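You operate a simulated robot arm through the tools that you are given. There is no shell and no other tool. Be economical: measure what you need, move in short steps, check, and stop when the job is done.

The job below is to be done with a simulated robot arm. You get a single attempt, and the scene is never put back.

Task
Centre the coil, put the WHEEL lever back to lock and turn the brake till the pull reads GOOD.

It is judged by the outcome, as a careful person would: the job done as asked, and still so three seconds after it is handed in. It fails if anything else is knocked over, pushed out of place, dropped, spilled or broken.

Robot
A 7-joint arm with a two-finger parallel gripper, fixed in place. Base frame: the origin is at the foot of the arm, x ahead of it, y to its left, z up. Lengths are in mm, angles in rad, forces in N, time in s.
With the tool pointing down near the work surface it reaches from about 420 to 900 mm from the base axis. Its first joint turns from -2.007 to 2.007 rad. Payload 3.91 kg.
The tool frame sits at the grasp point between the pads (the TCP): z along the fingers, y along the line on which they close. The tips reach 30 mm beyond it. Largest opening 110 mm; finger width 20, thickness 10; the body of the gripper, 48 by 112 mm, starts 55 mm behind the TCP.
Orientation is that of the tool frame in the base frame, as a unit quaternion [w, x, y, z]. With the fingers straight down and closing along the base's y, the tool's x points along the base's -x, its y along +y and its z along -z.

Tools
- The arm moves only by the tool arm_command. Its argument "increments" is a list that holds one entry, the list of rows, each a list of 7 numbers: the shift along the tool's x, y, z in units of 20 mm (1.0 is 20 mm), then the turn, a rotation vector about the tool's x, y, z in units of 6 degrees (1.0 is 6 degrees), then the gripper command, from -1 (fully open) to 1 (shut), values between in proportion. In form: [[[tx, ty, tz, wx, wy, wz, fingers], ...]]. A call has 1 to 8 rows; each row shifts and turns the commanded pose from where the row before left it, along the tool's axes as they then stand. A call with a number of a shift or a turn outside -1 to 1 is refused whole. A row lasts 0.2 s, in which the tool goes at most 50 mm and 0.15 rad; a call with a longer step from one row to the next is refused whole, and so is a gripper value outside its range. A pose out of reach is approached as far as the arm can. The call stops where the force on the tool passes 40 N (or 10 N more than at its start, if that is more) or the arm is blocked; 0.2 s more then pass. The fingers move at their own pace (about 153 mm/s each) and stop on an object; they squeeze with about 26 N. The grip force told is the motor's: it shows also when the fingers shut on nothing. Time passes only in rows, and 0.2 s behind the last, so rows that do not move let the fingers close. The reply holds the time, the measured pose of the TCP, the force on the tool along the base axes, the opening and the grip force, in the units named above and with some noise, with the torque about the TCP (base axes, N m) and any sound that the robot's microphone picked up, and new pictures: "show" is both (left out), scene, wrist or none.
- Cameras (640 x 400 px; columns grow to the right, rows downward): "scene" is fixed at [220.8, 495.4, 1265.2]; the picture's right is [-0.79, -0.62, 0.00], its down [-0.36, 0.47, -0.81] and it looks along [0.50, -0.64, -0.59] (base axes); focal length 310 px, centre (320, 200). "wrist" rides on the gripper at [72, 17, -103] in the tool frame; the picture's right is [-0.23, 0.97, 0.00], its down [-0.76, -0.18, -0.62] and it looks along [-0.61, -0.14, 0.78] (tool axes); focal length 222 px, centre (320, 200). There is no depth. A picture from a camera that has moved, and an enlarged one, comes with that camera's place and axes in the base frame and with its lens. The place of the scene camera against the robot may be out by one fixed shift of up to 12 mm in any direction.
- lift_body(by): slides the trunk up (or, below 0, down) by that many mm; the arm rides with it, the base frame stays. It gives what a move gives, with no picture.
- zoom(camera, box): a new picture of the part [left, top, right, bottom] of that camera's present view, enlarged. It takes no simulated time.
- job_done(): hands the job in; it is judged then, once.

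Work in short steps. Places have to be worked out from the pictures, the camera data and where the tool is seen: move nearer, look again, correct. Check each grasp and each placing, and mend what went wrong. You have 120 turns and 200 pictures in all, those below and enlarged ones among them. Open the gripper and draw the arm clear of the work before you hand the job in, unless the task says otherwise; then end with one line.

The tools are called as name(argument=value, ...) on one line, values as JSON. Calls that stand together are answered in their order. arm_command: Moves the arm, as the interface text tells. Its arguments: {"type":"object","properties":{"increments":{"type":"array","items":{"type":"array","items":{"type":"array","items":{"type":"number"}}}},"show":{"type":"string","enum":["both","scene","wrist","none"]}},"required":["increments"]} The other tools are called the same way: lift_body (by) slides the trunk up or down; zoom (camera, box) takes an enlarged picture of a part of a camera's view; job_done () hands the job in.

At the start:

```text
time: 0.0
tool_pos: [666.1, -32.8, 933.8]
ee_rot: [0.0, 0.0, 1.0, 0.0]
wrist_force: [0.5, 0.9, -0.1]
wrist_torque: [0.0, 0.01, 0.05]
width: 110.1
gripper_force: 0.0
trunk travel left (down, up): [-550.0, 440.0]
```

scene: 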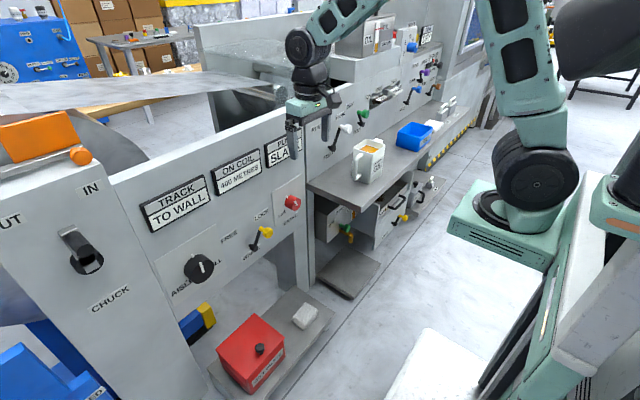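
wrist: 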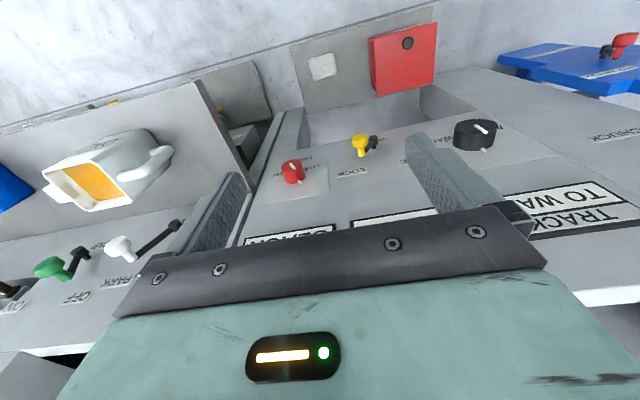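

The panel has displays (TRACK TO WALL, ON COIL, PULL SLACK), a black knob, a yellow lever and a red knob. I zoom to read the labels.

zoom(camera="scene", box=[130, 120, 330, 320])

zoom(camera="scene", box=[240, 180, 320, 240])

zoom(camera="scene", box=[0, 100, 200, 320])

zoom(camera="wrist", box=[230, 90, 640, 260])

```text
2.00 times, centred on (230, 220) of scene
camera zoom: at [220.8, 495.4, 1265.2], right [-0.79, -0.62, 0.0], down [-0.36, 0.47, -0.81], along [0.5, -0.64, -0.59], focal length 620 px, centre (500, 160)
```

zoom: 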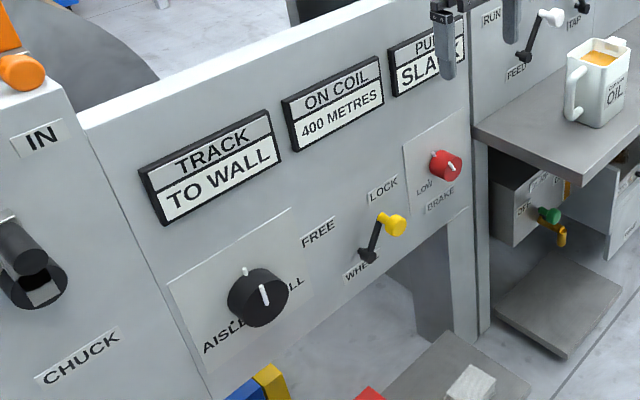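

```text
6.67 times, centred on (280, 210) of scene
camera zoom: at [220.8, 495.4, 1265.2], right [-0.79, -0.62, 0.0], down [-0.36, 0.47, -0.81], along [0.5, -0.64, -0.59], focal length 2068 px, centre (587, 133)
```

zoom: 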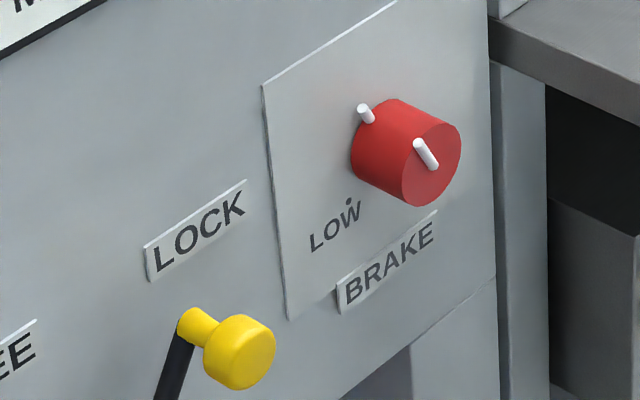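

```text
1.82 times, centred on (100, 210) of scene
camera zoom: at [220.8, 495.4, 1265.2], right [-0.79, -0.62, 0.0], down [-0.36, 0.47, -0.81], along [0.5, -0.64, -0.59], focal length 564 px, centre (720, 182)
```

zoom: 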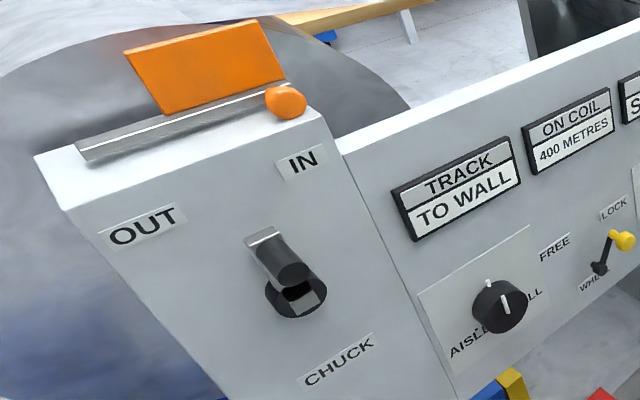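

```text
1.56 times, centred on (435, 175) of wrist
camera zoom: at [593.6, -14.7, 1037.3], right [0.23, 0.97, 0.0], down [0.76, -0.18, 0.62], along [0.61, -0.14, -0.78], focal length 347 px, centre (140, 239)
```

zoom: 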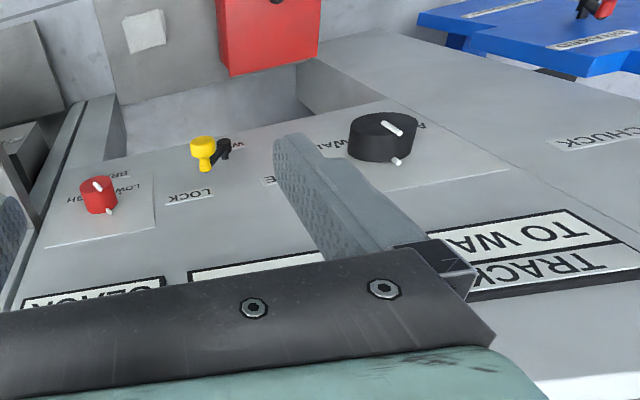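

Triangulating puts the black knob at about (835, 244, 618), the yellow lever knob at (800, 22, 613) and the red knob at about (786, -106, 670), on a roughly vertical panel facing -x. The lever seems to sit at LOCK already, so it may have to be freed before the coil will track. I start tilting the tool to face +x.

arm_command(increments=[[[0.6, 0, 0, 0, -1, 0, -1], [0.6, 0, 0, 0, -1, 0, -1], [0.6, 0, 0, 0, -1, 0, -1], [0.6, 0, 0, 0, -1, 0, -1], [0.6, 0, 0, 0, -1, 0, -1], [0.6, 0, 0, 0, -1, 0, -1], [0.6, 0, 0, 0, -1, 0, -1], [0.6, 0, 0, 0, -1, 0, -1]]], show="both")

```text
time: 1.8
tool_pos: [602.7, -36.9, 912.2]
ee_rot: [0.339, 0.006, 0.941, -0.025]
wrist_force: [0.0, 0.0, -0.1]
wrist_torque: [0.0, 0.01, -0.01]
width: 109.9
gripper_force: 0.1
out of reach, approached as far as the arm can: row 6, 7, 8
trunk travel left (down, up): [-550.0, 440.0]
camera wrist: at [480.7, -16.0, 945.7], right [0.2, 0.97, 0.1], down [0.19, -0.14, 0.97], along [0.96, -0.18, -0.21], focal length 222 px, centre (320, 200)
```

scene: 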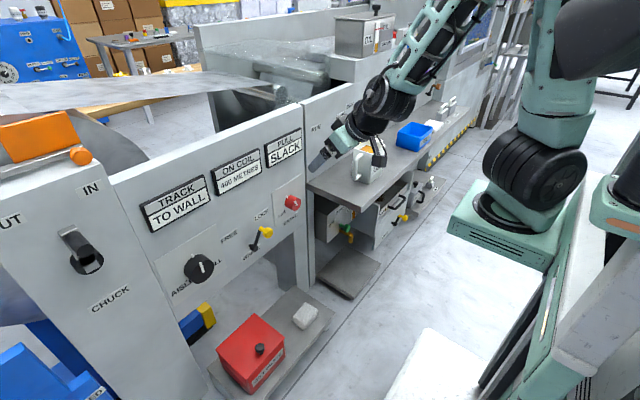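
wrist: 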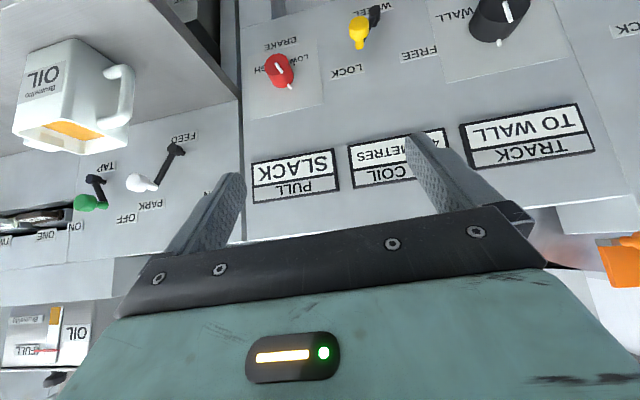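

Two wrist views now agree on red ≈ (834, -131, 600), yellow lever knob ≈ (815, 24, 581) and black knob ≈ (851, 257, 593). I shift left and back away from the shelf, then lower the trunk partway.

arm_command(increments=[[[0, 1, 0, 0, 0, 0, -1], [0, 1, 0, 0, 0, 0, -1], [0, 1, 0, 0, 0, 0, -1], [0, 1, 0, 0, 0, 0, -1]]], show="none")

lift_body(by=-200)

arm_command(increments=[[[0, 0, 0, 0, 0, 0, -1]]], show="both")

```text
time: 2.8
tool_pos: [601.6, 43.2, 912.8]
ee_rot: [0.35, 0.005, 0.936, -0.019]
wrist_force: [-0.4, 0.1, 0.7]
wrist_torque: [0.05, -0.03, 0.0]
width: 110.0
gripper_force: 0.1
trunk travel left (down, up): [-550.0, 440.0]
```

```text
time: 5.0
tool_pos: [602.3, 42.5, 713.6]
ee_rot: [0.349, 0.005, 0.937, -0.019]
wrist_force: [-0.8, 0.0, -0.2]
wrist_torque: [0.01, 0.0, -0.02]
width: 109.8
gripper_force: 0.0
trunk travel left (down, up): [-350.0, 640.0]
```

```text
time: 5.4
tool_pos: [602.7, 41.6, 713.6]
ee_rot: [0.351, 0.005, 0.936, -0.02]
wrist_force: [0.0, -0.3, 0.4]
wrist_torque: [0.01, -0.03, 0.01]
width: 110.1
gripper_force: 0.1
trunk travel left (down, up): [-350.0, 640.0]
camera wrist: at [480.6, 63.1, 742.7], right [0.19, 0.97, 0.12], down [0.16, -0.15, 0.98], along [0.97, -0.17, -0.19], focal length 222 px, centre (320, 200)
```

scene: 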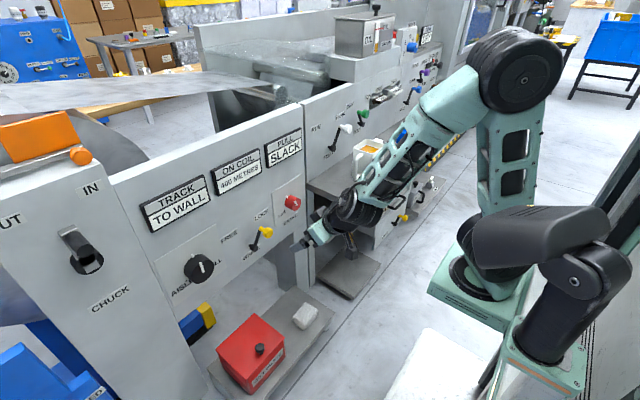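
wrist: 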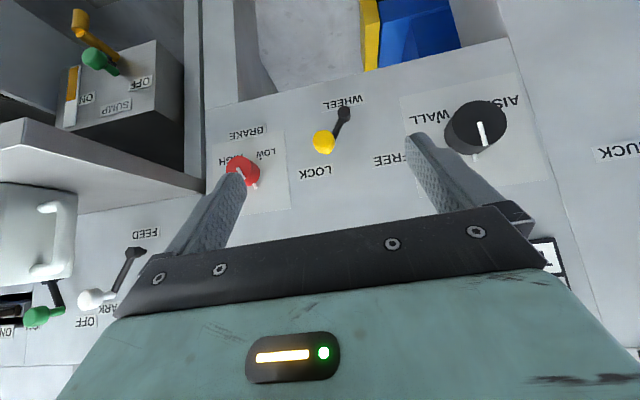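

The lever (pivot ≈ (860, 61, 512), knob ≈ (818, 22, 578)) is indeed leaning to LOCK. I lower the trunk further and finish tilting the tool to horizontal while extending forward.

lift_body(by=-170)

arm_command(increments=[[[-0.68, 0, 0.13, 0, 0, 0, -1], [-0.68, 0, 0.13, 0, 0, 0, -1], [-0.68, 0, 0.13, 0, -1, 0, -1], [-0.65, 0, 0.23, 0, -1, 0, -1], [-0.6, 0, 0.33, 0, -1, 0, -1], [-0.55, 0, 0.4, 0, -1, 0, -1], [-0.5, 0, 0.45, 0, -1, 0, -1], [-0.45, 0, 0.5, 0, -1, 0, -1]]])

```text
time: 7.3
tool_pos: [600.6, 41.4, 542.4]
ee_rot: [0.35, 0.006, 0.936, -0.02]
wrist_force: [0.2, 0.6, -0.6]
wrist_torque: [0.02, 0.0, 0.03]
width: 109.9
gripper_force: 0.0
trunk travel left (down, up): [-180.0, 810.0]
```

```text
time: 9.1
tool_pos: [700.5, 39.1, 592.2]
ee_rot: [0.623, -0.002, 0.782, -0.02]
wrist_force: [-0.6, -0.4, 0.2]
wrist_torque: [0.0, 0.01, 0.02]
width: 110.1
gripper_force: 0.1
trunk travel left (down, up): [-180.0, 810.0]
camera wrist: at [583.9, 57.8, 544.3], right [0.07, 0.98, 0.19], down [-0.44, -0.14, 0.89], along [0.89, -0.15, 0.42], focal length 222 px, centre (320, 200)
```

scene: 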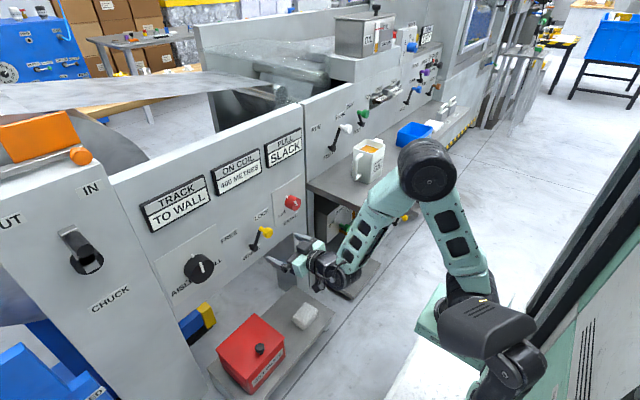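
wrist: 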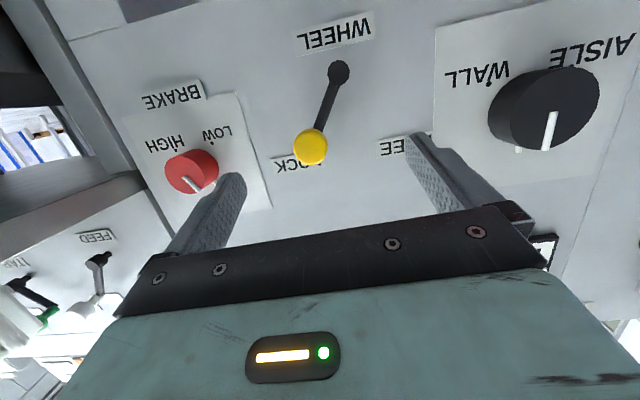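

The tool needs about 13° more pitch plus small yaw and roll corrections. I apply those, narrow the fingers to about 62 mm and centre on the lever knob at y≈23, staying short of it.

arm_command(increments=[[[0, -0.4, 0.3, -0.14, -1, 0.16, -0.12], [0, -0.4, 0.3, -0.14, -1, 0.16, -0.12], [0.1, 0, 0.3, 0, -0.15, 0, -0.12]]])

```text
time: 9.9
tool_pos: [718.3, 24.3, 588.7]
ee_rot: [0.707, 0.0, 0.707, 0.003]
wrist_force: [0.3, 0.8, -0.3]
wrist_torque: [0.0, 0.0, 0.0]
width: 61.7
gripper_force: 0.0
trunk travel left (down, up): [-180.0, 810.0]
camera wrist: at [614.5, 40.5, 516.3], right [0.0, 0.97, 0.23], down [-0.62, -0.18, 0.76], along [0.78, -0.14, 0.61], focal length 222 px, centre (320, 200)
```

scene: 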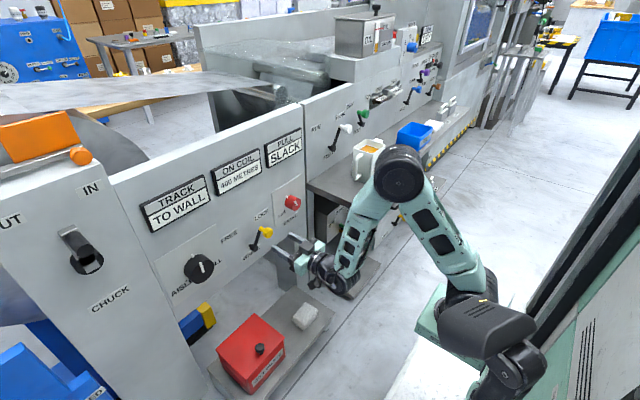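
wrist: 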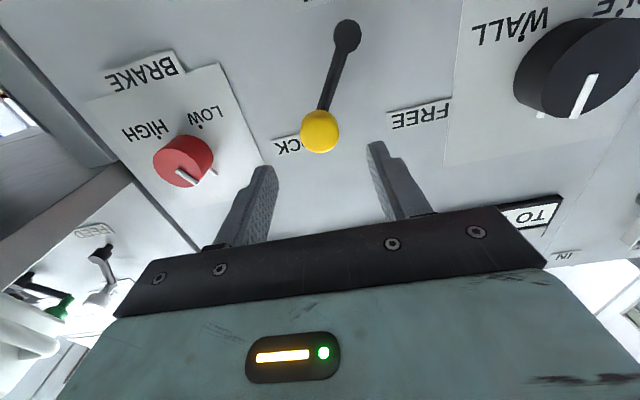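

Alignment is good, with the knob at ≈ (803, 24, 587) between the fingers. I advance about 65 mm to straddle it.

arm_command(increments=[[[0, 0, 0.8, 0, 0, 0, -0.12], [0, 0, 0.8, 0, 0, 0, -0.12], [0, 0, 0.8, 0, 0, 0, -0.12], [0, 0, 0.8, 0, 0, 0, -0.12]]], show="wrist")

```text
time: 10.9
tool_pos: [781.1, 25.2, 590.1]
ee_rot: [0.706, 0.001, 0.708, 0.002]
wrist_force: [-0.1, 0.4, 0.0]
wrist_torque: [0.03, 0.02, 0.0]
width: 61.9
gripper_force: 0.1
trunk travel left (down, up): [-180.0, 810.0]
camera wrist: at [678.6, 43.0, 516.7], right [0.0, 0.97, 0.23], down [-0.62, -0.18, 0.76], along [0.78, -0.14, 0.6], focal length 222 px, centre (320, 200)
```

wrist: 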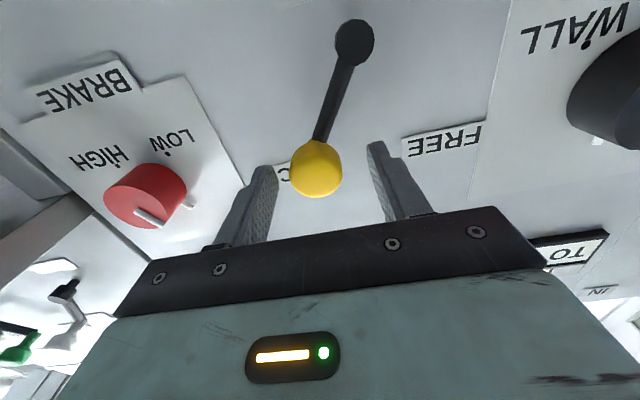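

The knob is between the pads. I push in +y to swing the lever to FREE.

arm_command(increments=[[[0, 0.8, 0, 0, 0, 0, -0.12], [0, 0.8, 0, 0, 0, 0, -0.12], [0, 0.8, 0, 0, 0, 0, -0.12], [0, 0.8, 0, 0, 0, 0, -0.12], [0, 0.8, 0, 0, 0, 0, -0.12]]])

```text
time: 12.1
tool_pos: [781.1, 105.9, 587.0]
ee_rot: [0.707, -0.002, 0.708, 0.003]
wrist_force: [0.2, -0.5, -0.6]
wrist_torque: [-0.03, -0.02, -0.01]
width: 61.5
gripper_force: 0.1
trunk travel left (down, up): [-180.0, 810.0]
camera wrist: at [677.8, 123.2, 514.4], right [0.0, 0.97, 0.23], down [-0.62, -0.18, 0.76], along [0.78, -0.14, 0.6], focal length 222 px, centre (320, 200)
```

scene: 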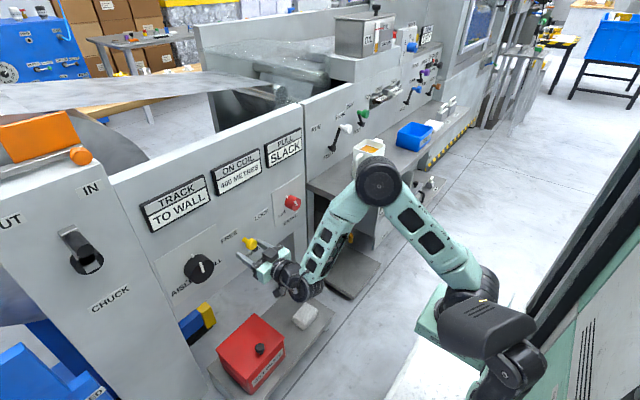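
wrist: 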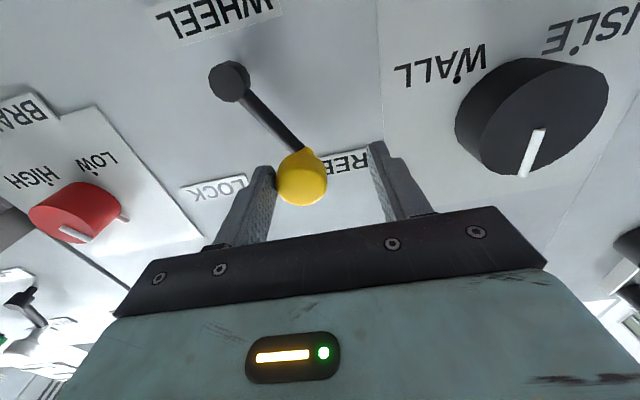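

The lever has swung to about y=94, close to FREE. I push slightly more to feel for the stop.

arm_command(increments=[[[0, 0.3, 0, 0, 0, 0, -0.12], [0, 0.3, 0, 0, 0, 0, -0.12], [0, 0, 0, 0, 0, 0, -0.12]]], show="wrist")

```text
time: 12.9
tool_pos: [781.8, 114.2, 587.1]
ee_rot: [0.706, 0.0, 0.708, 0.002]
wrist_force: [-4.9, -16.4, -3.1]
wrist_torque: [0.16, 0.09, -0.52]
width: 69.7
gripper_force: 8.1
trunk travel left (down, up): [-180.0, 810.0]
camera wrist: at [678.3, 133.1, 515.0], right [0.0, 0.97, 0.23], down [-0.62, -0.18, 0.76], along [0.78, -0.15, 0.6], focal length 222 px, centre (320, 200)
```

wrist: 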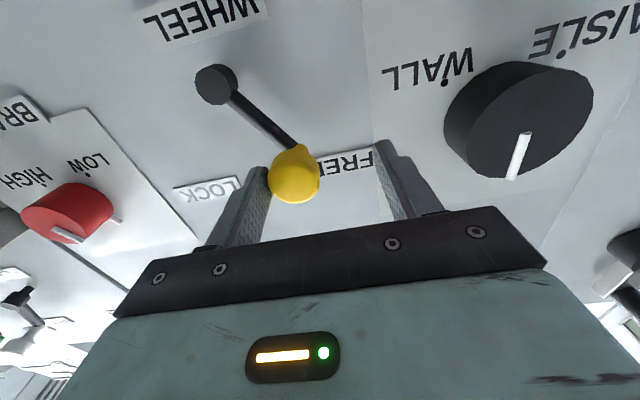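

The stop is reached with the lever at FREE. I back off, retreat and line up with the black knob at (835, 262, 605), gripper open.

arm_command(increments=[[[0, -0.7, 0, 0, 0, 0, -0.12], [0, 0, -1, 0, 0, 0, -0.12], [0, 0, -1, 0, 0, 0, -0.12], [0, 0, -1, 0, 0, 0, -0.12], [-0.3, 1, 0, 0, 0, 0, -1], [-0.3, 1, 0, 0, 0, 0, -1], [-0.3, 1, 0, 0, 0, 0, -1], [0, 1, 0, 0, 0, 0, -1]]], show="none")

arm_command(increments=[[[0, 1, 0, 0, 0, 0, -1], [0, 1, 0, 0, 0, 0, -1], [0, 1, 0, 0, 0, 0, -1], [0, 1, 0, 0, 0, 0, -1], [0, 0, 0, 0, 0, 0, -1]]])

```text
time: 14.7
tool_pos: [722.9, 181.9, 605.2]
ee_rot: [0.707, 0.0, 0.708, 0.001]
wrist_force: [-0.5, -0.2, -0.7]
wrist_torque: [0.06, -0.01, 0.01]
width: 110.2
gripper_force: 0.1
trunk travel left (down, up): [-180.0, 810.0]
```

```text
time: 15.9
tool_pos: [720.3, 263.1, 605.4]
ee_rot: [0.707, 0.0, 0.708, 0.002]
wrist_force: [-0.4, 0.2, 0.0]
wrist_torque: [-0.03, -0.01, 0.0]
width: 110.0
gripper_force: 0.0
trunk travel left (down, up): [-180.0, 810.0]
camera wrist: at [617.3, 281.1, 533.0], right [0.0, 0.97, 0.23], down [-0.62, -0.18, 0.76], along [0.78, -0.14, 0.6], focal length 222 px, centre (320, 200)
```

scene: 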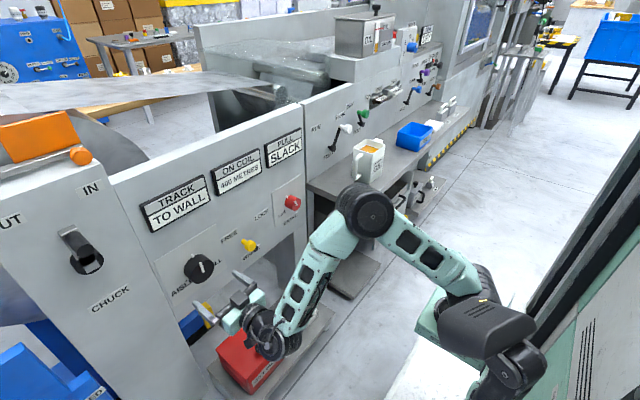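
wrist: 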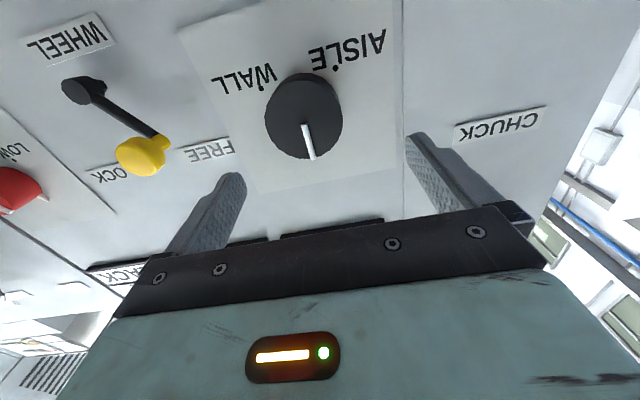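

The knob face refines to ≈ (822, 251, 596). I correct by -12 mm in y and -9 mm in z, and advance most of the way.

arm_command(increments=[[[0.22, -0.3, 0, 0, 0, 0, -1], [0.22, -0.3, 0, 0, 0, 0, -1], [0, 0, 1, 0, 0, 0, -1], [0, 0, 1, 0, 0, 0, -1], [0, 0, 0.7, 0, 0, 0, -1]]], show="wrist")

```text
time: 17.1
tool_pos: [775.1, 252.5, 599.2]
ee_rot: [0.707, 0.0, 0.708, 0.002]
wrist_force: [-0.1, -0.1, 0.1]
wrist_torque: [0.0, 0.04, -0.01]
width: 109.9
gripper_force: 0.1
trunk travel left (down, up): [-180.0, 810.0]
camera wrist: at [671.4, 269.4, 526.3], right [0.0, 0.97, 0.23], down [-0.62, -0.18, 0.76], along [0.78, -0.14, 0.61], focal length 222 px, centre (320, 200)
```

wrist: 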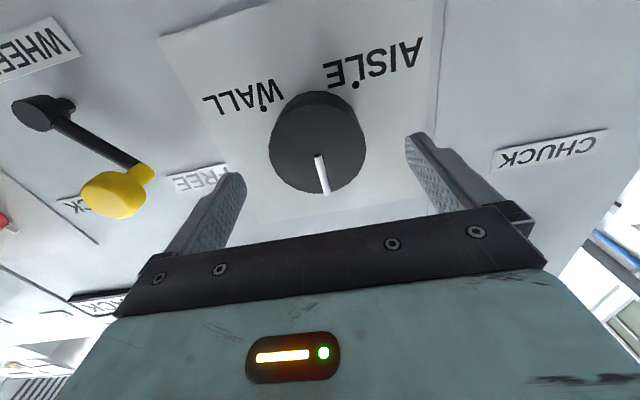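

The knob is centred between the pads. I advance about 28 mm more and close.

arm_command(increments=[[[0.2, 0, 0.7, 0, 0, 0, -1], [0, 0, 0.7, 0, 0, 0, -1], [0, 0, 0, 0, 0, 0, 0.6], [0, 0, 0, 0, 0, 0, 0.6]]], show="wrist")

```text
time: 18.1
tool_pos: [802.3, 250.3, 593.0]
ee_rot: [0.706, 0.003, 0.708, -0.001]
wrist_force: [-9.1, -15.8, -1.9]
wrist_torque: [0.05, -0.25, -0.67]
width: 71.4
gripper_force: 45.4
trunk travel left (down, up): [-180.0, 810.0]
camera wrist: at [699.7, 267.8, 520.4], right [0.0, 0.97, 0.23], down [-0.62, -0.18, 0.76], along [0.78, -0.15, 0.6], focal length 222 px, centre (320, 200)
```

wrist: 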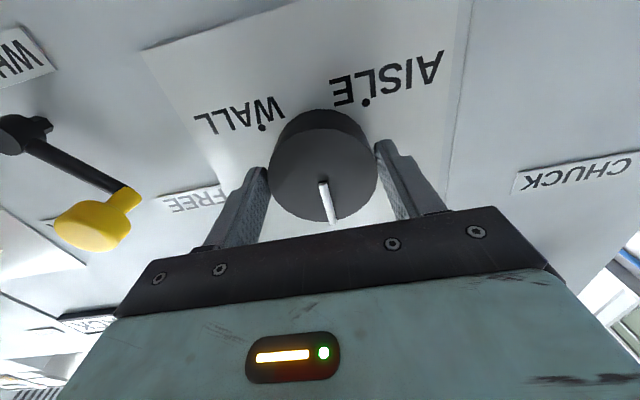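

Gripped at 71 mm. I relieve the slight side load and turn about 24° towards AISLE (counter-clockwise seen from the front).

arm_command(increments=[[[0, -0.12, 0, 0, 0, 0, 0.6], [0, 0, 0, 0, 0, -1, 0.6], [0, 0, 0, 0, 0, -1, 0.6], [0, 0, 0, 0, 0, -1, 0.6], [0, 0, 0, 0, 0, -1, 0.6]]])

zoom(camera="scene", box=[130, 120, 310, 290])

```text
time: 19.3
tool_pos: [803.2, 247.5, 593.6]
ee_rot: [0.691, -0.146, 0.692, -0.147]
wrist_force: [-25.5, -28.2, 0.4]
wrist_torque: [0.24, 0.0, -0.67]
width: 71.2
gripper_force: 44.7
trunk travel left (down, up): [-180.0, 810.0]
camera wrist: at [699.7, 233.9, 520.4], right [0.0, 0.98, -0.19], down [-0.62, 0.15, 0.77], along [0.78, 0.12, 0.61], focal length 222 px, centre (320, 200)
```

scene: 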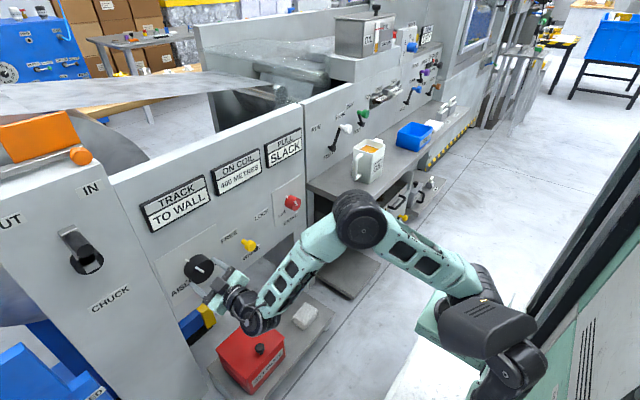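
wrist: 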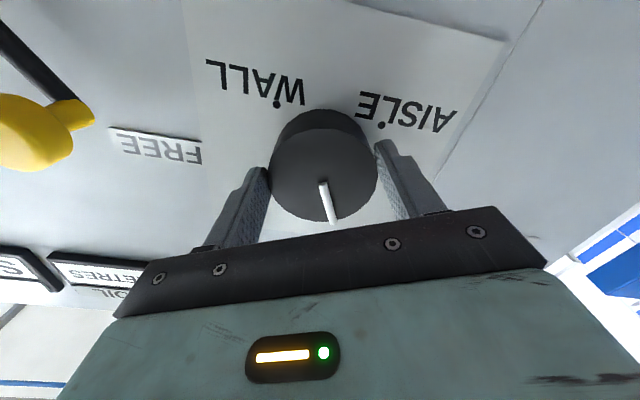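

```text
2.35 times, centred on (220, 205) of scene
camera zoom: at [220.8, 495.4, 1265.2], right [-0.79, -0.62, 0.0], down [-0.36, 0.47, -0.81], along [0.5, -0.64, -0.59], focal length 730 px, centre (555, 188)
```

zoom: 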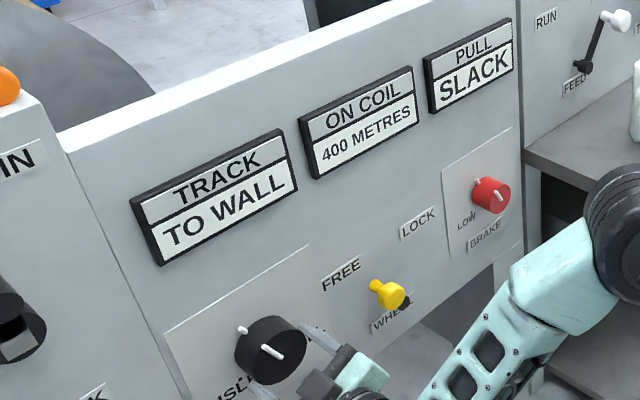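

The knob turns with the gripper, but the display still reads TO WALL and the side force is growing. I ease the load with a small shift and recheck.

arm_command(increments=[[[0.05, -0.12, -0.1, 0, 0, 0, 0.4], [0, 0, 0, 0, 0, 0, 0.4]]], show="none")

```text
time: 19.9
tool_pos: [802.8, 248.0, 593.7]
ee_rot: [0.691, -0.148, 0.692, -0.145]
wrist_force: [31.6, 3.9, -6.2]
wrist_torque: [-0.05, 0.74, -0.91]
width: 71.4
gripper_force: 44.8
trunk travel left (down, up): [-180.0, 810.0]
```

The coupling is stiff; a 1 mm forward correction balances it. I continue the turn another 24°.

arm_command(increments=[[[0, 0, 0.05, 0, 0, 0, 0.4], [0, 0, 0, 0, 0, -1, 0.4], [0, 0, 0, 0, 0, -1, 0.4], [0, 0, 0, 0, 0, -1, 0.4]]], show="scene")

zoom(camera="scene", box=[130, 120, 310, 290])

```text
time: 20.9
tool_pos: [802.2, 244.1, 595.2]
ee_rot: [0.66, -0.253, 0.661, -0.253]
wrist_force: [25.7, -1.2, 0.3]
wrist_torque: [0.07, -0.28, 0.26]
width: 71.5
gripper_force: 45.1
trunk travel left (down, up): [-180.0, 810.0]
```

scene: 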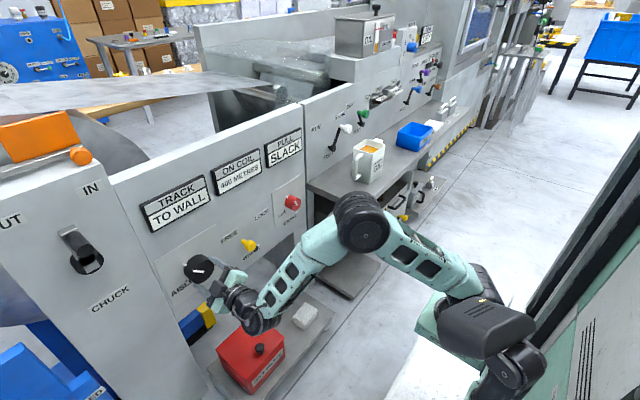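

```text
2.35 times, centred on (220, 205) of scene
camera zoom: at [220.8, 495.4, 1265.2], right [-0.79, -0.62, 0.0], down [-0.36, 0.47, -0.81], along [0.5, -0.64, -0.59], focal length 730 px, centre (555, 188)
```

zoom: 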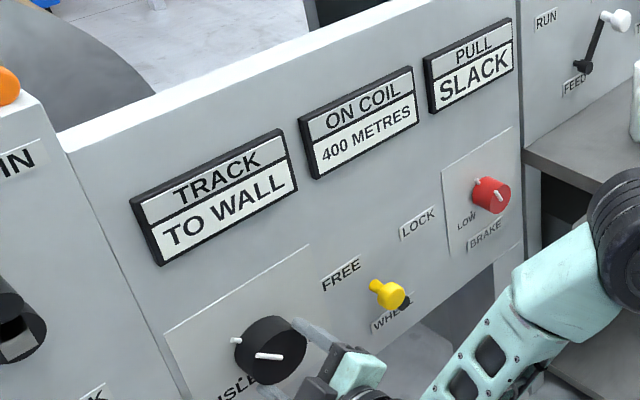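

The pointer has turned about 42° and still reads TO WALL. I keep turning in small steps.

arm_command(increments=[[[0, 0, 0.03, 0, 0, -1, 0.4], [0, 0, 0, 0, 0, -1, 0.4], [0, 0, 0, 0, 0, -1, 0.4]]], show="none")

zoom(camera="scene", box=[130, 120, 310, 290])

```text
time: 21.7
tool_pos: [803.4, 243.0, 595.8]
ee_rot: [0.614, -0.352, 0.612, -0.353]
wrist_force: [-15.5, -22.1, 17.9]
wrist_torque: [0.25, 0.3, -0.96]
width: 71.3
gripper_force: 45.2
trunk travel left (down, up): [-180.0, 810.0]
```

```text
2.35 times, centred on (220, 205) of scene
camera zoom: at [220.8, 495.4, 1265.2], right [-0.79, -0.62, 0.0], down [-0.36, 0.47, -0.81], along [0.5, -0.64, -0.59], focal length 730 px, centre (555, 188)
```

zoom: 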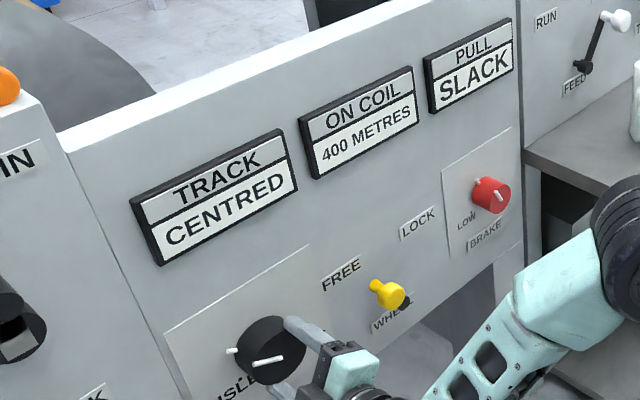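

The display now reads CENTRED. I add a 3° margin so it does not sit on the edge, and check.

arm_command(increments=[[[0, 0, 0, 0, 0, -0.5, 0.4], [0, 0, 0, 0, 0, 0, 0.4]]], show="wrist")

zoom(camera="scene", box=[130, 120, 310, 290])

```text
time: 22.5
tool_pos: [802.2, 243.8, 597.1]
ee_rot: [0.605, -0.365, 0.603, -0.371]
wrist_force: [-22.3, -16.2, 7.4]
wrist_torque: [0.15, -0.48, 0.3]
width: 71.6
gripper_force: 44.9
trunk travel left (down, up): [-180.0, 810.0]
stopped in row 2: the force on the tool passed its limit at 43 N (the readings are from after the stop); the commanded pose is now the measured one
camera wrist: at [699.9, 188.3, 547.4], right [0.01, 0.65, -0.76], down [-0.62, 0.6, 0.5], along [0.78, 0.47, 0.41], focal length 222 px, centre (320, 200)
```

wrist: 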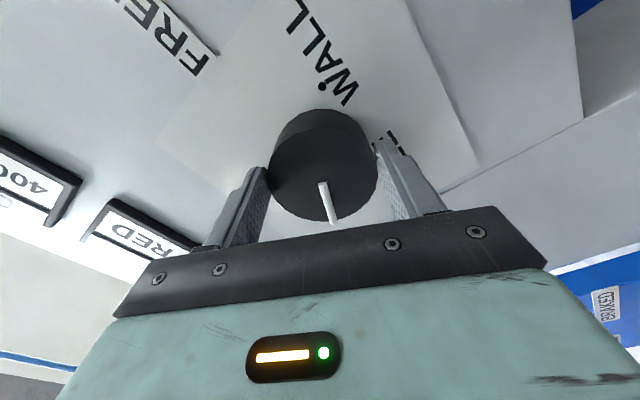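

```text
2.35 times, centred on (220, 205) of scene
camera zoom: at [220.8, 495.4, 1265.2], right [-0.79, -0.62, 0.0], down [-0.36, 0.47, -0.81], along [0.5, -0.64, -0.59], focal length 730 px, centre (555, 188)
```

zoom: 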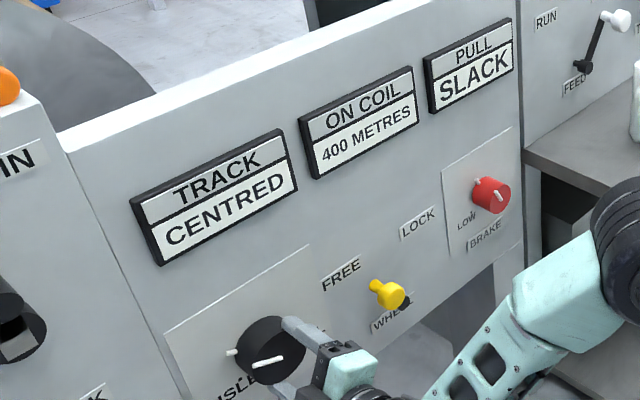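

Still CENTRED. I release in place and back straight off, then verify.

arm_command(increments=[[[0, 0, 0, 0, 0, 0, -0.6], [0, 0, 0, 0, 0, 0, -0.9], [0, 0, -0.6, 0, 0, 0, -0.9], [0, 0, -1, 0, 0, 0, -0.9], [0, 0, -1, 0, 0, 0, -0.9], [0, 0, -1, 0, 0, 0, -0.9]]], show="wrist")

zoom(camera="scene", box=[130, 120, 310, 290])

```text
time: 23.9
tool_pos: [730.9, 246.0, 596.3]
ee_rot: [0.604, -0.367, 0.603, -0.37]
wrist_force: [-0.1, 0.4, 0.6]
wrist_torque: [0.05, -0.04, 0.02]
width: 104.7
gripper_force: 0.0
trunk travel left (down, up): [-180.0, 810.0]
camera wrist: at [628.4, 189.4, 546.6], right [0.0, 0.65, -0.76], down [-0.62, 0.6, 0.5], along [0.78, 0.47, 0.41], focal length 222 px, centre (320, 200)
```

wrist: 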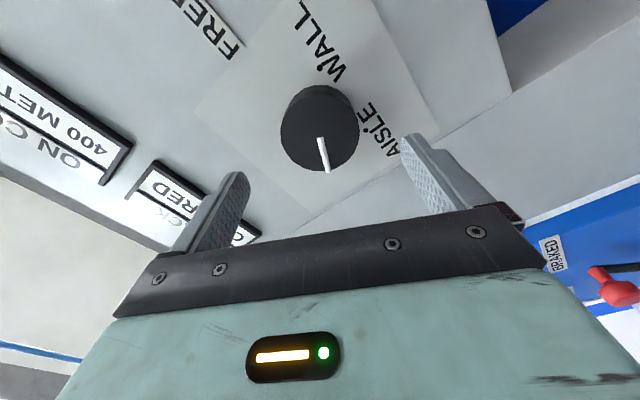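

```text
2.35 times, centred on (220, 205) of scene
camera zoom: at [220.8, 495.4, 1265.2], right [-0.79, -0.62, 0.0], down [-0.36, 0.47, -0.81], along [0.5, -0.64, -0.59], focal length 730 px, centre (555, 188)
```

zoom: 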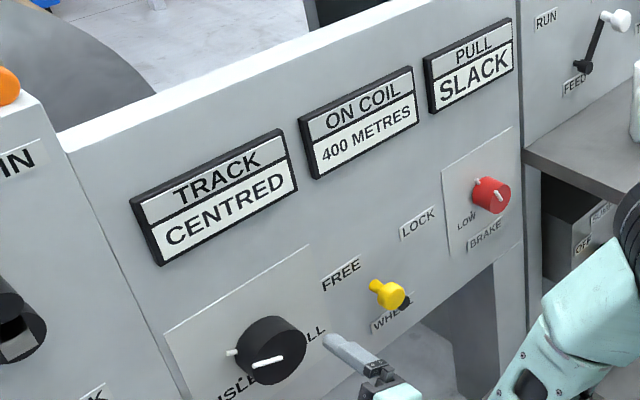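

It stays CENTRED after release. I roll the gripper back level and go to the lever.

arm_command(increments=[[[0, 0, 0, 0, 0, 1, -0.9], [0, 0, 0, 0, 0, 1, -0.9], [0, 0, 0, 0, 0, 1, -0.9], [0, 0, 0, 0, 0, 1, -0.9], [0, 0, 0, 0, 0, 1, -0.9], [0, 0, 0, 0, 0, 1, -0.9], [0, 0, 0, 0, 0, 1, -0.5], [0, 0, 0, 0, 0, 1, -0.12]]], show="none")

arm_command(increments=[[[0, 0, 0, 0, 0, 1, -0.12], [0, 0, 0, 0, 0, 1, -0.12], [0, -1, 0, 0, 0, 0.43, -0.12], [0, -1, 0, 0, 0, 0, -0.12], [0, -1, 0, 0, 0, 0, -0.12], [0.1, -1, 0, 0, 0, 0, -0.12], [0.1, -1, 0, 0, 0, 0, -0.12], [0.1, -1, 0, 0, 0, 0, -0.12]]], show="none")

arm_command(increments=[[[0, -0.7, 0, 0, 0, 0, -0.12], [0, 0, 0, 0, 0, 0, -0.12]]], show="wrist")

```text
time: 25.7
tool_pos: [731.3, 244.3, 594.6]
ee_rot: [0.703, -0.09, 0.7, -0.091]
wrist_force: [0.0, -0.7, -0.3]
wrist_torque: [0.01, 0.01, -0.02]
width: 61.7
gripper_force: 0.0
trunk travel left (down, up): [-180.0, 810.0]
```

```text
time: 27.5
tool_pos: [732.0, 122.9, 589.6]
ee_rot: [0.708, 0.0, 0.706, -0.001]
wrist_force: [0.0, -0.3, -0.4]
wrist_torque: [0.0, -0.01, 0.02]
width: 61.6
gripper_force: 0.0
trunk travel left (down, up): [-180.0, 810.0]
```

```text
time: 28.1
tool_pos: [733.1, 108.1, 588.8]
ee_rot: [0.709, -0.001, 0.705, -0.002]
wrist_force: [-0.3, 0.0, -0.2]
wrist_torque: [0.01, 0.02, 0.02]
width: 61.5
gripper_force: 0.1
trunk travel left (down, up): [-180.0, 810.0]
camera wrist: at [629.9, 125.5, 515.6], right [0.0, 0.97, 0.22], down [-0.63, -0.17, 0.76], along [0.78, -0.14, 0.61], focal length 222 px, centre (320, 200)
```

wrist: 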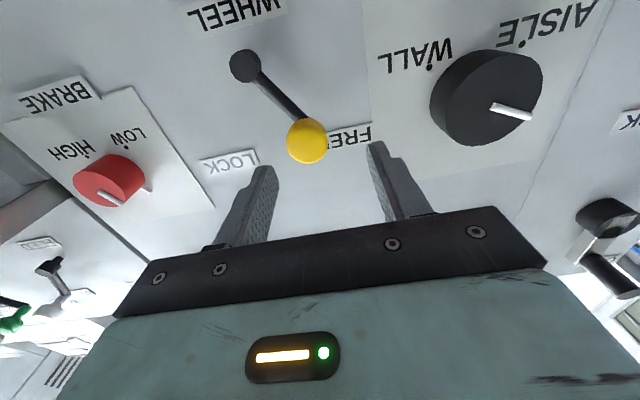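

The lever knob is at ≈ (803, 97, 587). I centre on it, advance 48 mm and push back in -y towards LOCK.

arm_command(increments=[[[0, -0.4, 0, 0, 0, 0, -0.12], [0, 0, 0.8, 0, 0, 0, -0.12], [0, 0, 0.8, 0, 0, 0, -0.12], [0, 0, 0.8, 0, 0, 0, -0.12], [0, 0, 0, 0, 0, 0, -0.12], [0, -0.8, 0, 0, 0, 0, -0.12], [0, -0.8, 0, 0, 0, 0, -0.12], [0, -0.8, 0, 0, 0, 0, -0.12]]], show="none")

arm_command(increments=[[[0, -0.8, 0, 0, 0, 0, -0.12], [0, -0.8, 0, 0, 0, 0, -0.12], [0, -0.5, 0, 0, 0, 0, -0.12], [0, -0.3, 0, 0, 0, 0, -0.12], [0, -0.3, 0, 0, 0, 0, -0.12], [0, 0, 0, 0, 0, 0, -0.12]]], show="wrist")

```text
time: 29.9
tool_pos: [778.6, 53.5, 591.7]
ee_rot: [0.708, 0.0, 0.706, -0.003]
wrist_force: [0.5, -0.6, -0.3]
wrist_torque: [-0.03, 0.0, 0.0]
width: 61.5
gripper_force: 0.0
trunk travel left (down, up): [-180.0, 810.0]
```

```text
time: 31.3
tool_pos: [779.4, 4.0, 590.6]
ee_rot: [0.708, -0.002, 0.706, -0.001]
wrist_force: [5.0, 20.1, -4.8]
wrist_torque: [-0.12, 0.1, 0.24]
width: 71.5
gripper_force: 9.9
trunk travel left (down, up): [-180.0, 810.0]
camera wrist: at [676.7, 20.4, 516.4], right [0.0, 0.97, 0.22], down [-0.63, -0.18, 0.76], along [0.78, -0.14, 0.61], focal length 222 px, centre (320, 200)
```

wrist: 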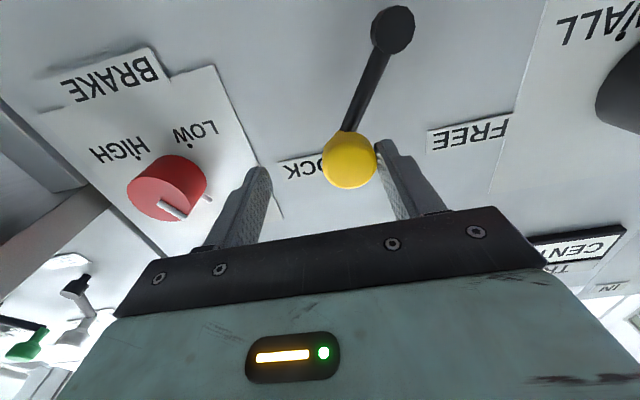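

Lever is against the LOCK stop and the track display still starts "CENT". I back off, retreat, and move part-way to the brake knob, checking clearance to the shelf.

arm_command(increments=[[[0, 0.7, 0, 0, 0, 0, -0.12], [0, 0, -1, 0, 0, 0, -0.12], [0, 0, -1, 0, 0, 0, -0.12], [0, 0, -1, 0, 0, 0, -0.12], [-0.1, -1, 0, 0, 0, 0, -0.3], [-0.1, -1, 0, 0, 0, 0, -0.3], [-0.1, -1, 0, 0, 0, 0, -0.3], [0, -1, 0, 0, 0, 0, -0.3]]], show="none")

arm_command(increments=[[[0, -1, 0, 0, 0, 0, -0.3], [0, 0, 0, 0, 0, 0, -0.3]]])

zoom(camera="scene", box=[130, 120, 310, 290])

```text
time: 33.1
tool_pos: [714.5, -41.5, 598.6]
ee_rot: [0.708, 0.002, 0.706, -0.005]
wrist_force: [-0.2, 0.0, 0.8]
wrist_torque: [-0.02, -0.02, 0.0]
width: 71.5
gripper_force: 0.0
out of reach, approached as far as the arm can: row 7, 8
trunk travel left (down, up): [-180.0, 810.0]
```

```text
time: 33.7
tool_pos: [710.2, -42.9, 600.6]
ee_rot: [0.708, 0.002, 0.706, -0.005]
wrist_force: [-0.1, 0.7, 0.2]
wrist_torque: [0.01, -0.02, -0.02]
width: 71.5
gripper_force: 0.1
out of reach, approached as far as the arm can: row 1
trunk travel left (down, up): [-180.0, 810.0]
camera wrist: at [607.5, -25.4, 527.7], right [0.01, 0.97, 0.22], down [-0.63, -0.17, 0.76], along [0.78, -0.15, 0.61], focal length 222 px, centre (320, 200)
```

scene: 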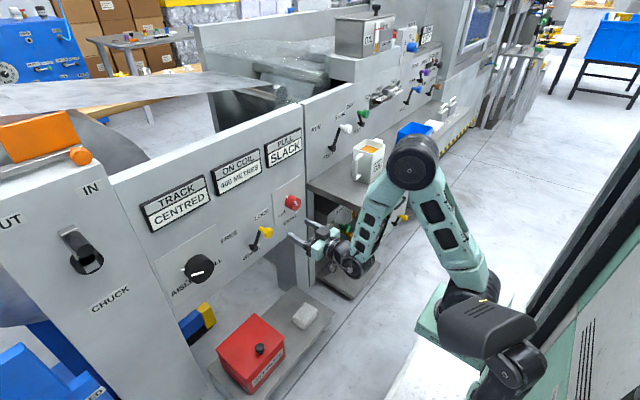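
wrist: 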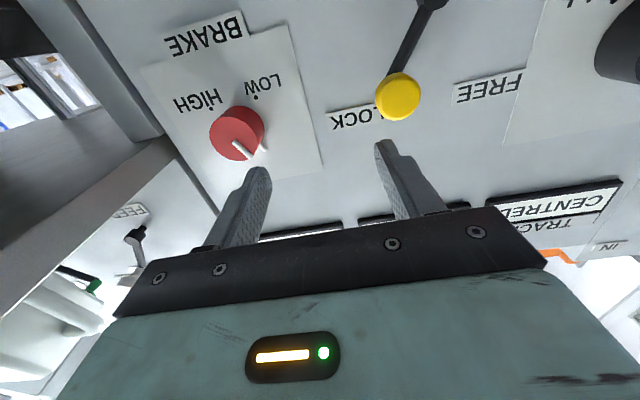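

```text
2.35 times, centred on (220, 205) of scene
camera zoom: at [220.8, 495.4, 1265.2], right [-0.79, -0.62, 0.0], down [-0.36, 0.47, -0.81], along [0.5, -0.64, -0.59], focal length 730 px, centre (555, 188)
```

zoom: 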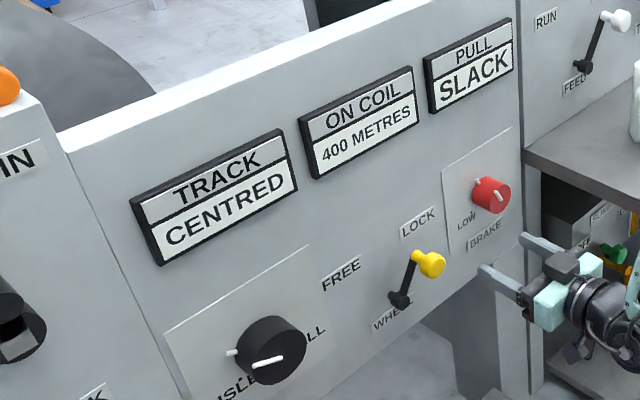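

Track CENTRED and lever at LOCK are confirmed; only PULL remains. The arm hit a reach limit going -y at this retracted x, so I try going forward and right together.

arm_command(increments=[[[0, 0, 1, 0, 0, 0, -0.3], [0, -0.5, 0.5, 0, 0, 0, -0.3], [0, -0.7, 0, 0, 0, 0, -0.3], [0, -0.7, 0, 0, 0, 0, -0.3]]], show="none")

```text
time: 34.7
tool_pos: [734.0, -36.8, 605.5]
ee_rot: [0.708, 0.002, 0.706, -0.004]
wrist_force: [0.1, 0.5, -0.2]
wrist_torque: [-0.02, 0.0, -0.02]
width: 71.5
gripper_force: 0.1
out of reach, approached as far as the arm can: row 1, 2, 3, 4
trunk travel left (down, up): [-180.0, 810.0]
```

Still limited at y≈-37, probably by a wrist joint. I try yawing the tool about 12° to the right to see whether that frees it.

arm_command(increments=[[[0, 0, 0, 1, 0, 0, -0.3], [0, 0, 0, 1, 0, 0, -0.3], [0, 0, 0, 0, 0, 0, -0.3]]], show="scene")

```text
time: 35.5
tool_pos: [733.1, -36.4, 605.8]
ee_rot: [0.705, 0.074, 0.701, -0.077]
wrist_force: [1.1, 0.3, -0.3]
wrist_torque: [-0.03, 0.02, 0.02]
width: 71.6
gripper_force: 0.0
trunk travel left (down, up): [-180.0, 810.0]
```

scene: 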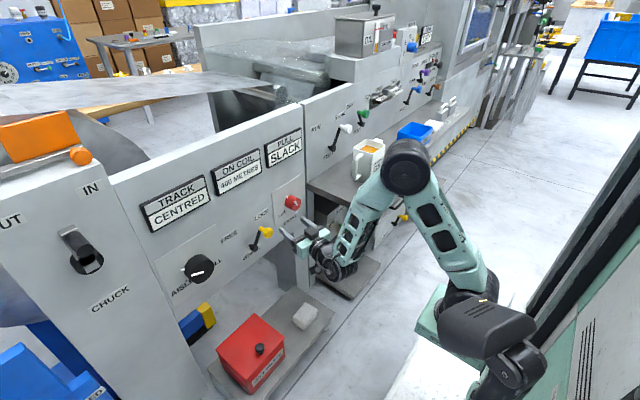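

The yaw took. I try moving in base -y again.

arm_command(increments=[[[0, -0.7, 0.15, 0, 0, 0, -0.3], [0, -0.7, 0.15, 0, 0, 0, -0.3], [0, -0.7, 0.15, 0, 0, 0, -0.3]]], show="none")

```text
time: 36.3
tool_pos: [733.5, -79.1, 608.4]
ee_rot: [0.704, 0.074, 0.702, -0.076]
wrist_force: [0.1, 0.5, 0.0]
wrist_torque: [-0.01, 0.02, -0.02]
width: 71.6
gripper_force: 0.0
trunk travel left (down, up): [-180.0, 810.0]
```

That freed it. I continue to y≈-133 and look.

arm_command(increments=[[[0, -0.7, 0.15, 0, 0, 0, -0.3], [0, -0.7, 0.15, 0, 0, 0, -0.3], [0, -0.7, 0.15, 0, 0, 0, -0.3], [0, -0.5, 0.1, 0, 0, 0, -0.3], [0, 0, 0, 0, 0, 0, -0.3]]])

```text
time: 37.5
tool_pos: [734.8, -131.2, 606.2]
ee_rot: [0.705, 0.073, 0.701, -0.076]
wrist_force: [0.5, 0.8, -0.4]
wrist_torque: [-0.01, -0.01, 0.02]
width: 71.5
gripper_force: 0.0
trunk travel left (down, up): [-180.0, 810.0]
camera wrist: at [637.0, -92.8, 533.8], right [0.2, 0.95, 0.22], down [-0.65, -0.04, 0.76], along [0.73, -0.3, 0.61], focal length 222 px, centre (320, 200)
```

scene: 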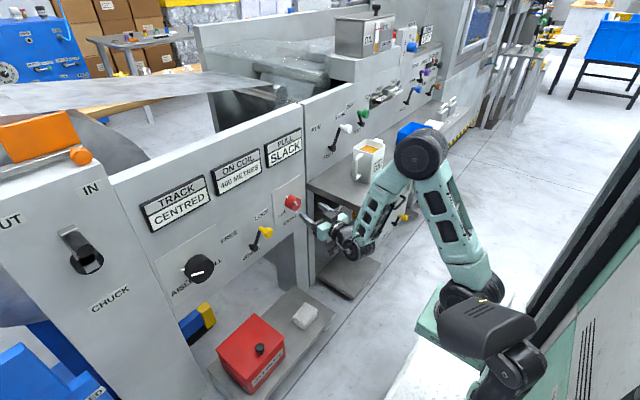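
wrist: 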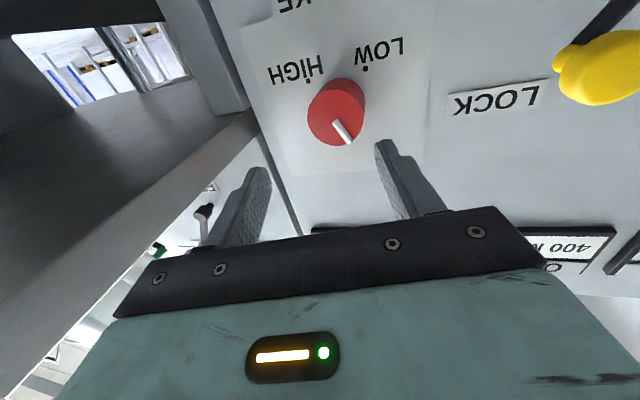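

The red knob is at ≈ (832, -136, 599) and the shelf edge is clear by about 50 mm. I move forward to x≈775 and try to take the yaw out again there.

arm_command(increments=[[[0.1, 0.1, 0.7, 0, 0, 0, -0.5], [0.1, 0.1, 0.7, 0, 0, 0, -0.5], [0.1, 0.1, 0.7, 0, 0, 0, -0.5], [0, 0, 0, -1, 0, 0, -0.5], [0, 0, 0, -1, 0, 0, -0.5], [0, 0, 0, 0, 0, 0, -0.5]]], show="wrist")

```text
time: 38.9
tool_pos: [774.7, -118.6, 603.9]
ee_rot: [0.706, 0.059, 0.703, -0.063]
wrist_force: [0.3, -0.3, -0.3]
wrist_torque: [-0.03, 0.0, -0.01]
width: 82.7
gripper_force: 0.0
out of reach, approached as far as the arm can: row 4, 5
trunk travel left (down, up): [-180.0, 810.0]
camera wrist: at [676.1, -84.4, 530.1], right [0.17, 0.96, 0.22], down [-0.65, -0.07, 0.76], along [0.75, -0.27, 0.61], focal length 222 px, centre (320, 200)
```

wrist: 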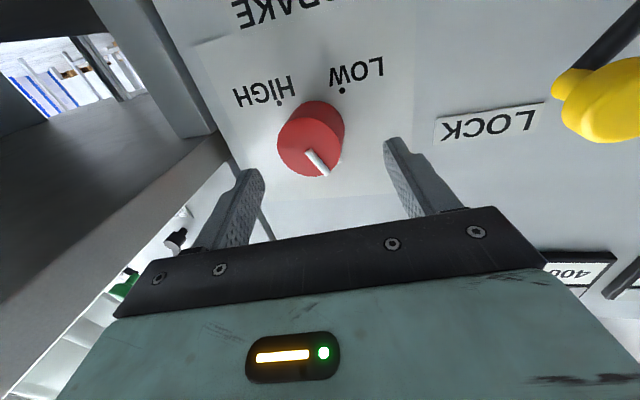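

The yaw limit leaves about 10°. I try a different arm posture: trunk down 80 mm with the tool raised back up, after backing off a little.

arm_command(increments=[[[0, 0, -1, 0, 0, 0, -0.5], [0, 0, -0.5, 0, 0, 0, -0.5]]], show="none")

lift_body(by=-80)

arm_command(increments=[[[-1, 0, 0, 0, 0, 0, -0.5], [-1, 0, 0, 0, 0, 0, -0.5], [-1, 0, 0, 0, 0, 0, -0.5], [-1, 0, 0, 0, 0, 0, -0.5], [0, 0, 0, -1, 0, 0, -0.5], [0, 0, 0, -1, 0, 0, -0.5]]], show="scene")

```text
time: 39.5
tool_pos: [746.5, -114.0, 602.7]
ee_rot: [0.705, 0.06, 0.704, -0.061]
wrist_force: [-0.6, 0.7, -0.1]
wrist_torque: [-0.01, 0.0, 0.0]
width: 82.6
gripper_force: 0.0
trunk travel left (down, up): [-180.0, 810.0]
```

```text
time: 40.7
tool_pos: [745.2, -115.0, 523.4]
ee_rot: [0.706, 0.058, 0.703, -0.062]
wrist_force: [0.3, -0.3, -0.7]
wrist_torque: [0.03, 0.02, -0.02]
width: 82.7
gripper_force: 0.1
trunk travel left (down, up): [-100.0, 890.0]
```

```text
time: 42.1
tool_pos: [743.8, -112.4, 605.1]
ee_rot: [0.707, 0.04, 0.705, -0.044]
wrist_force: [-0.4, 0.6, -0.3]
wrist_torque: [-0.03, 0.01, -0.01]
width: 82.4
gripper_force: 0.1
out of reach, approached as far as the arm can: row 5, 6
trunk travel left (down, up): [-100.0, 890.0]
```

scene: 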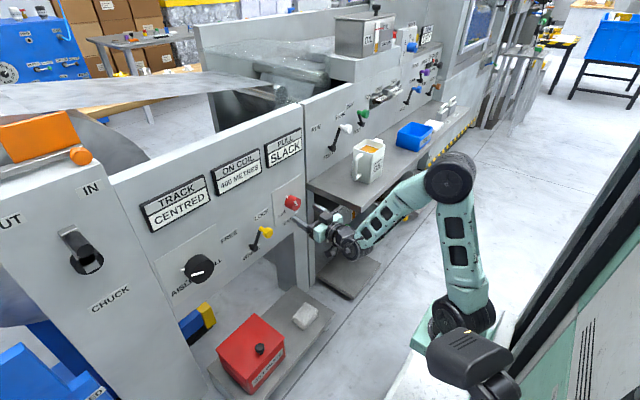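

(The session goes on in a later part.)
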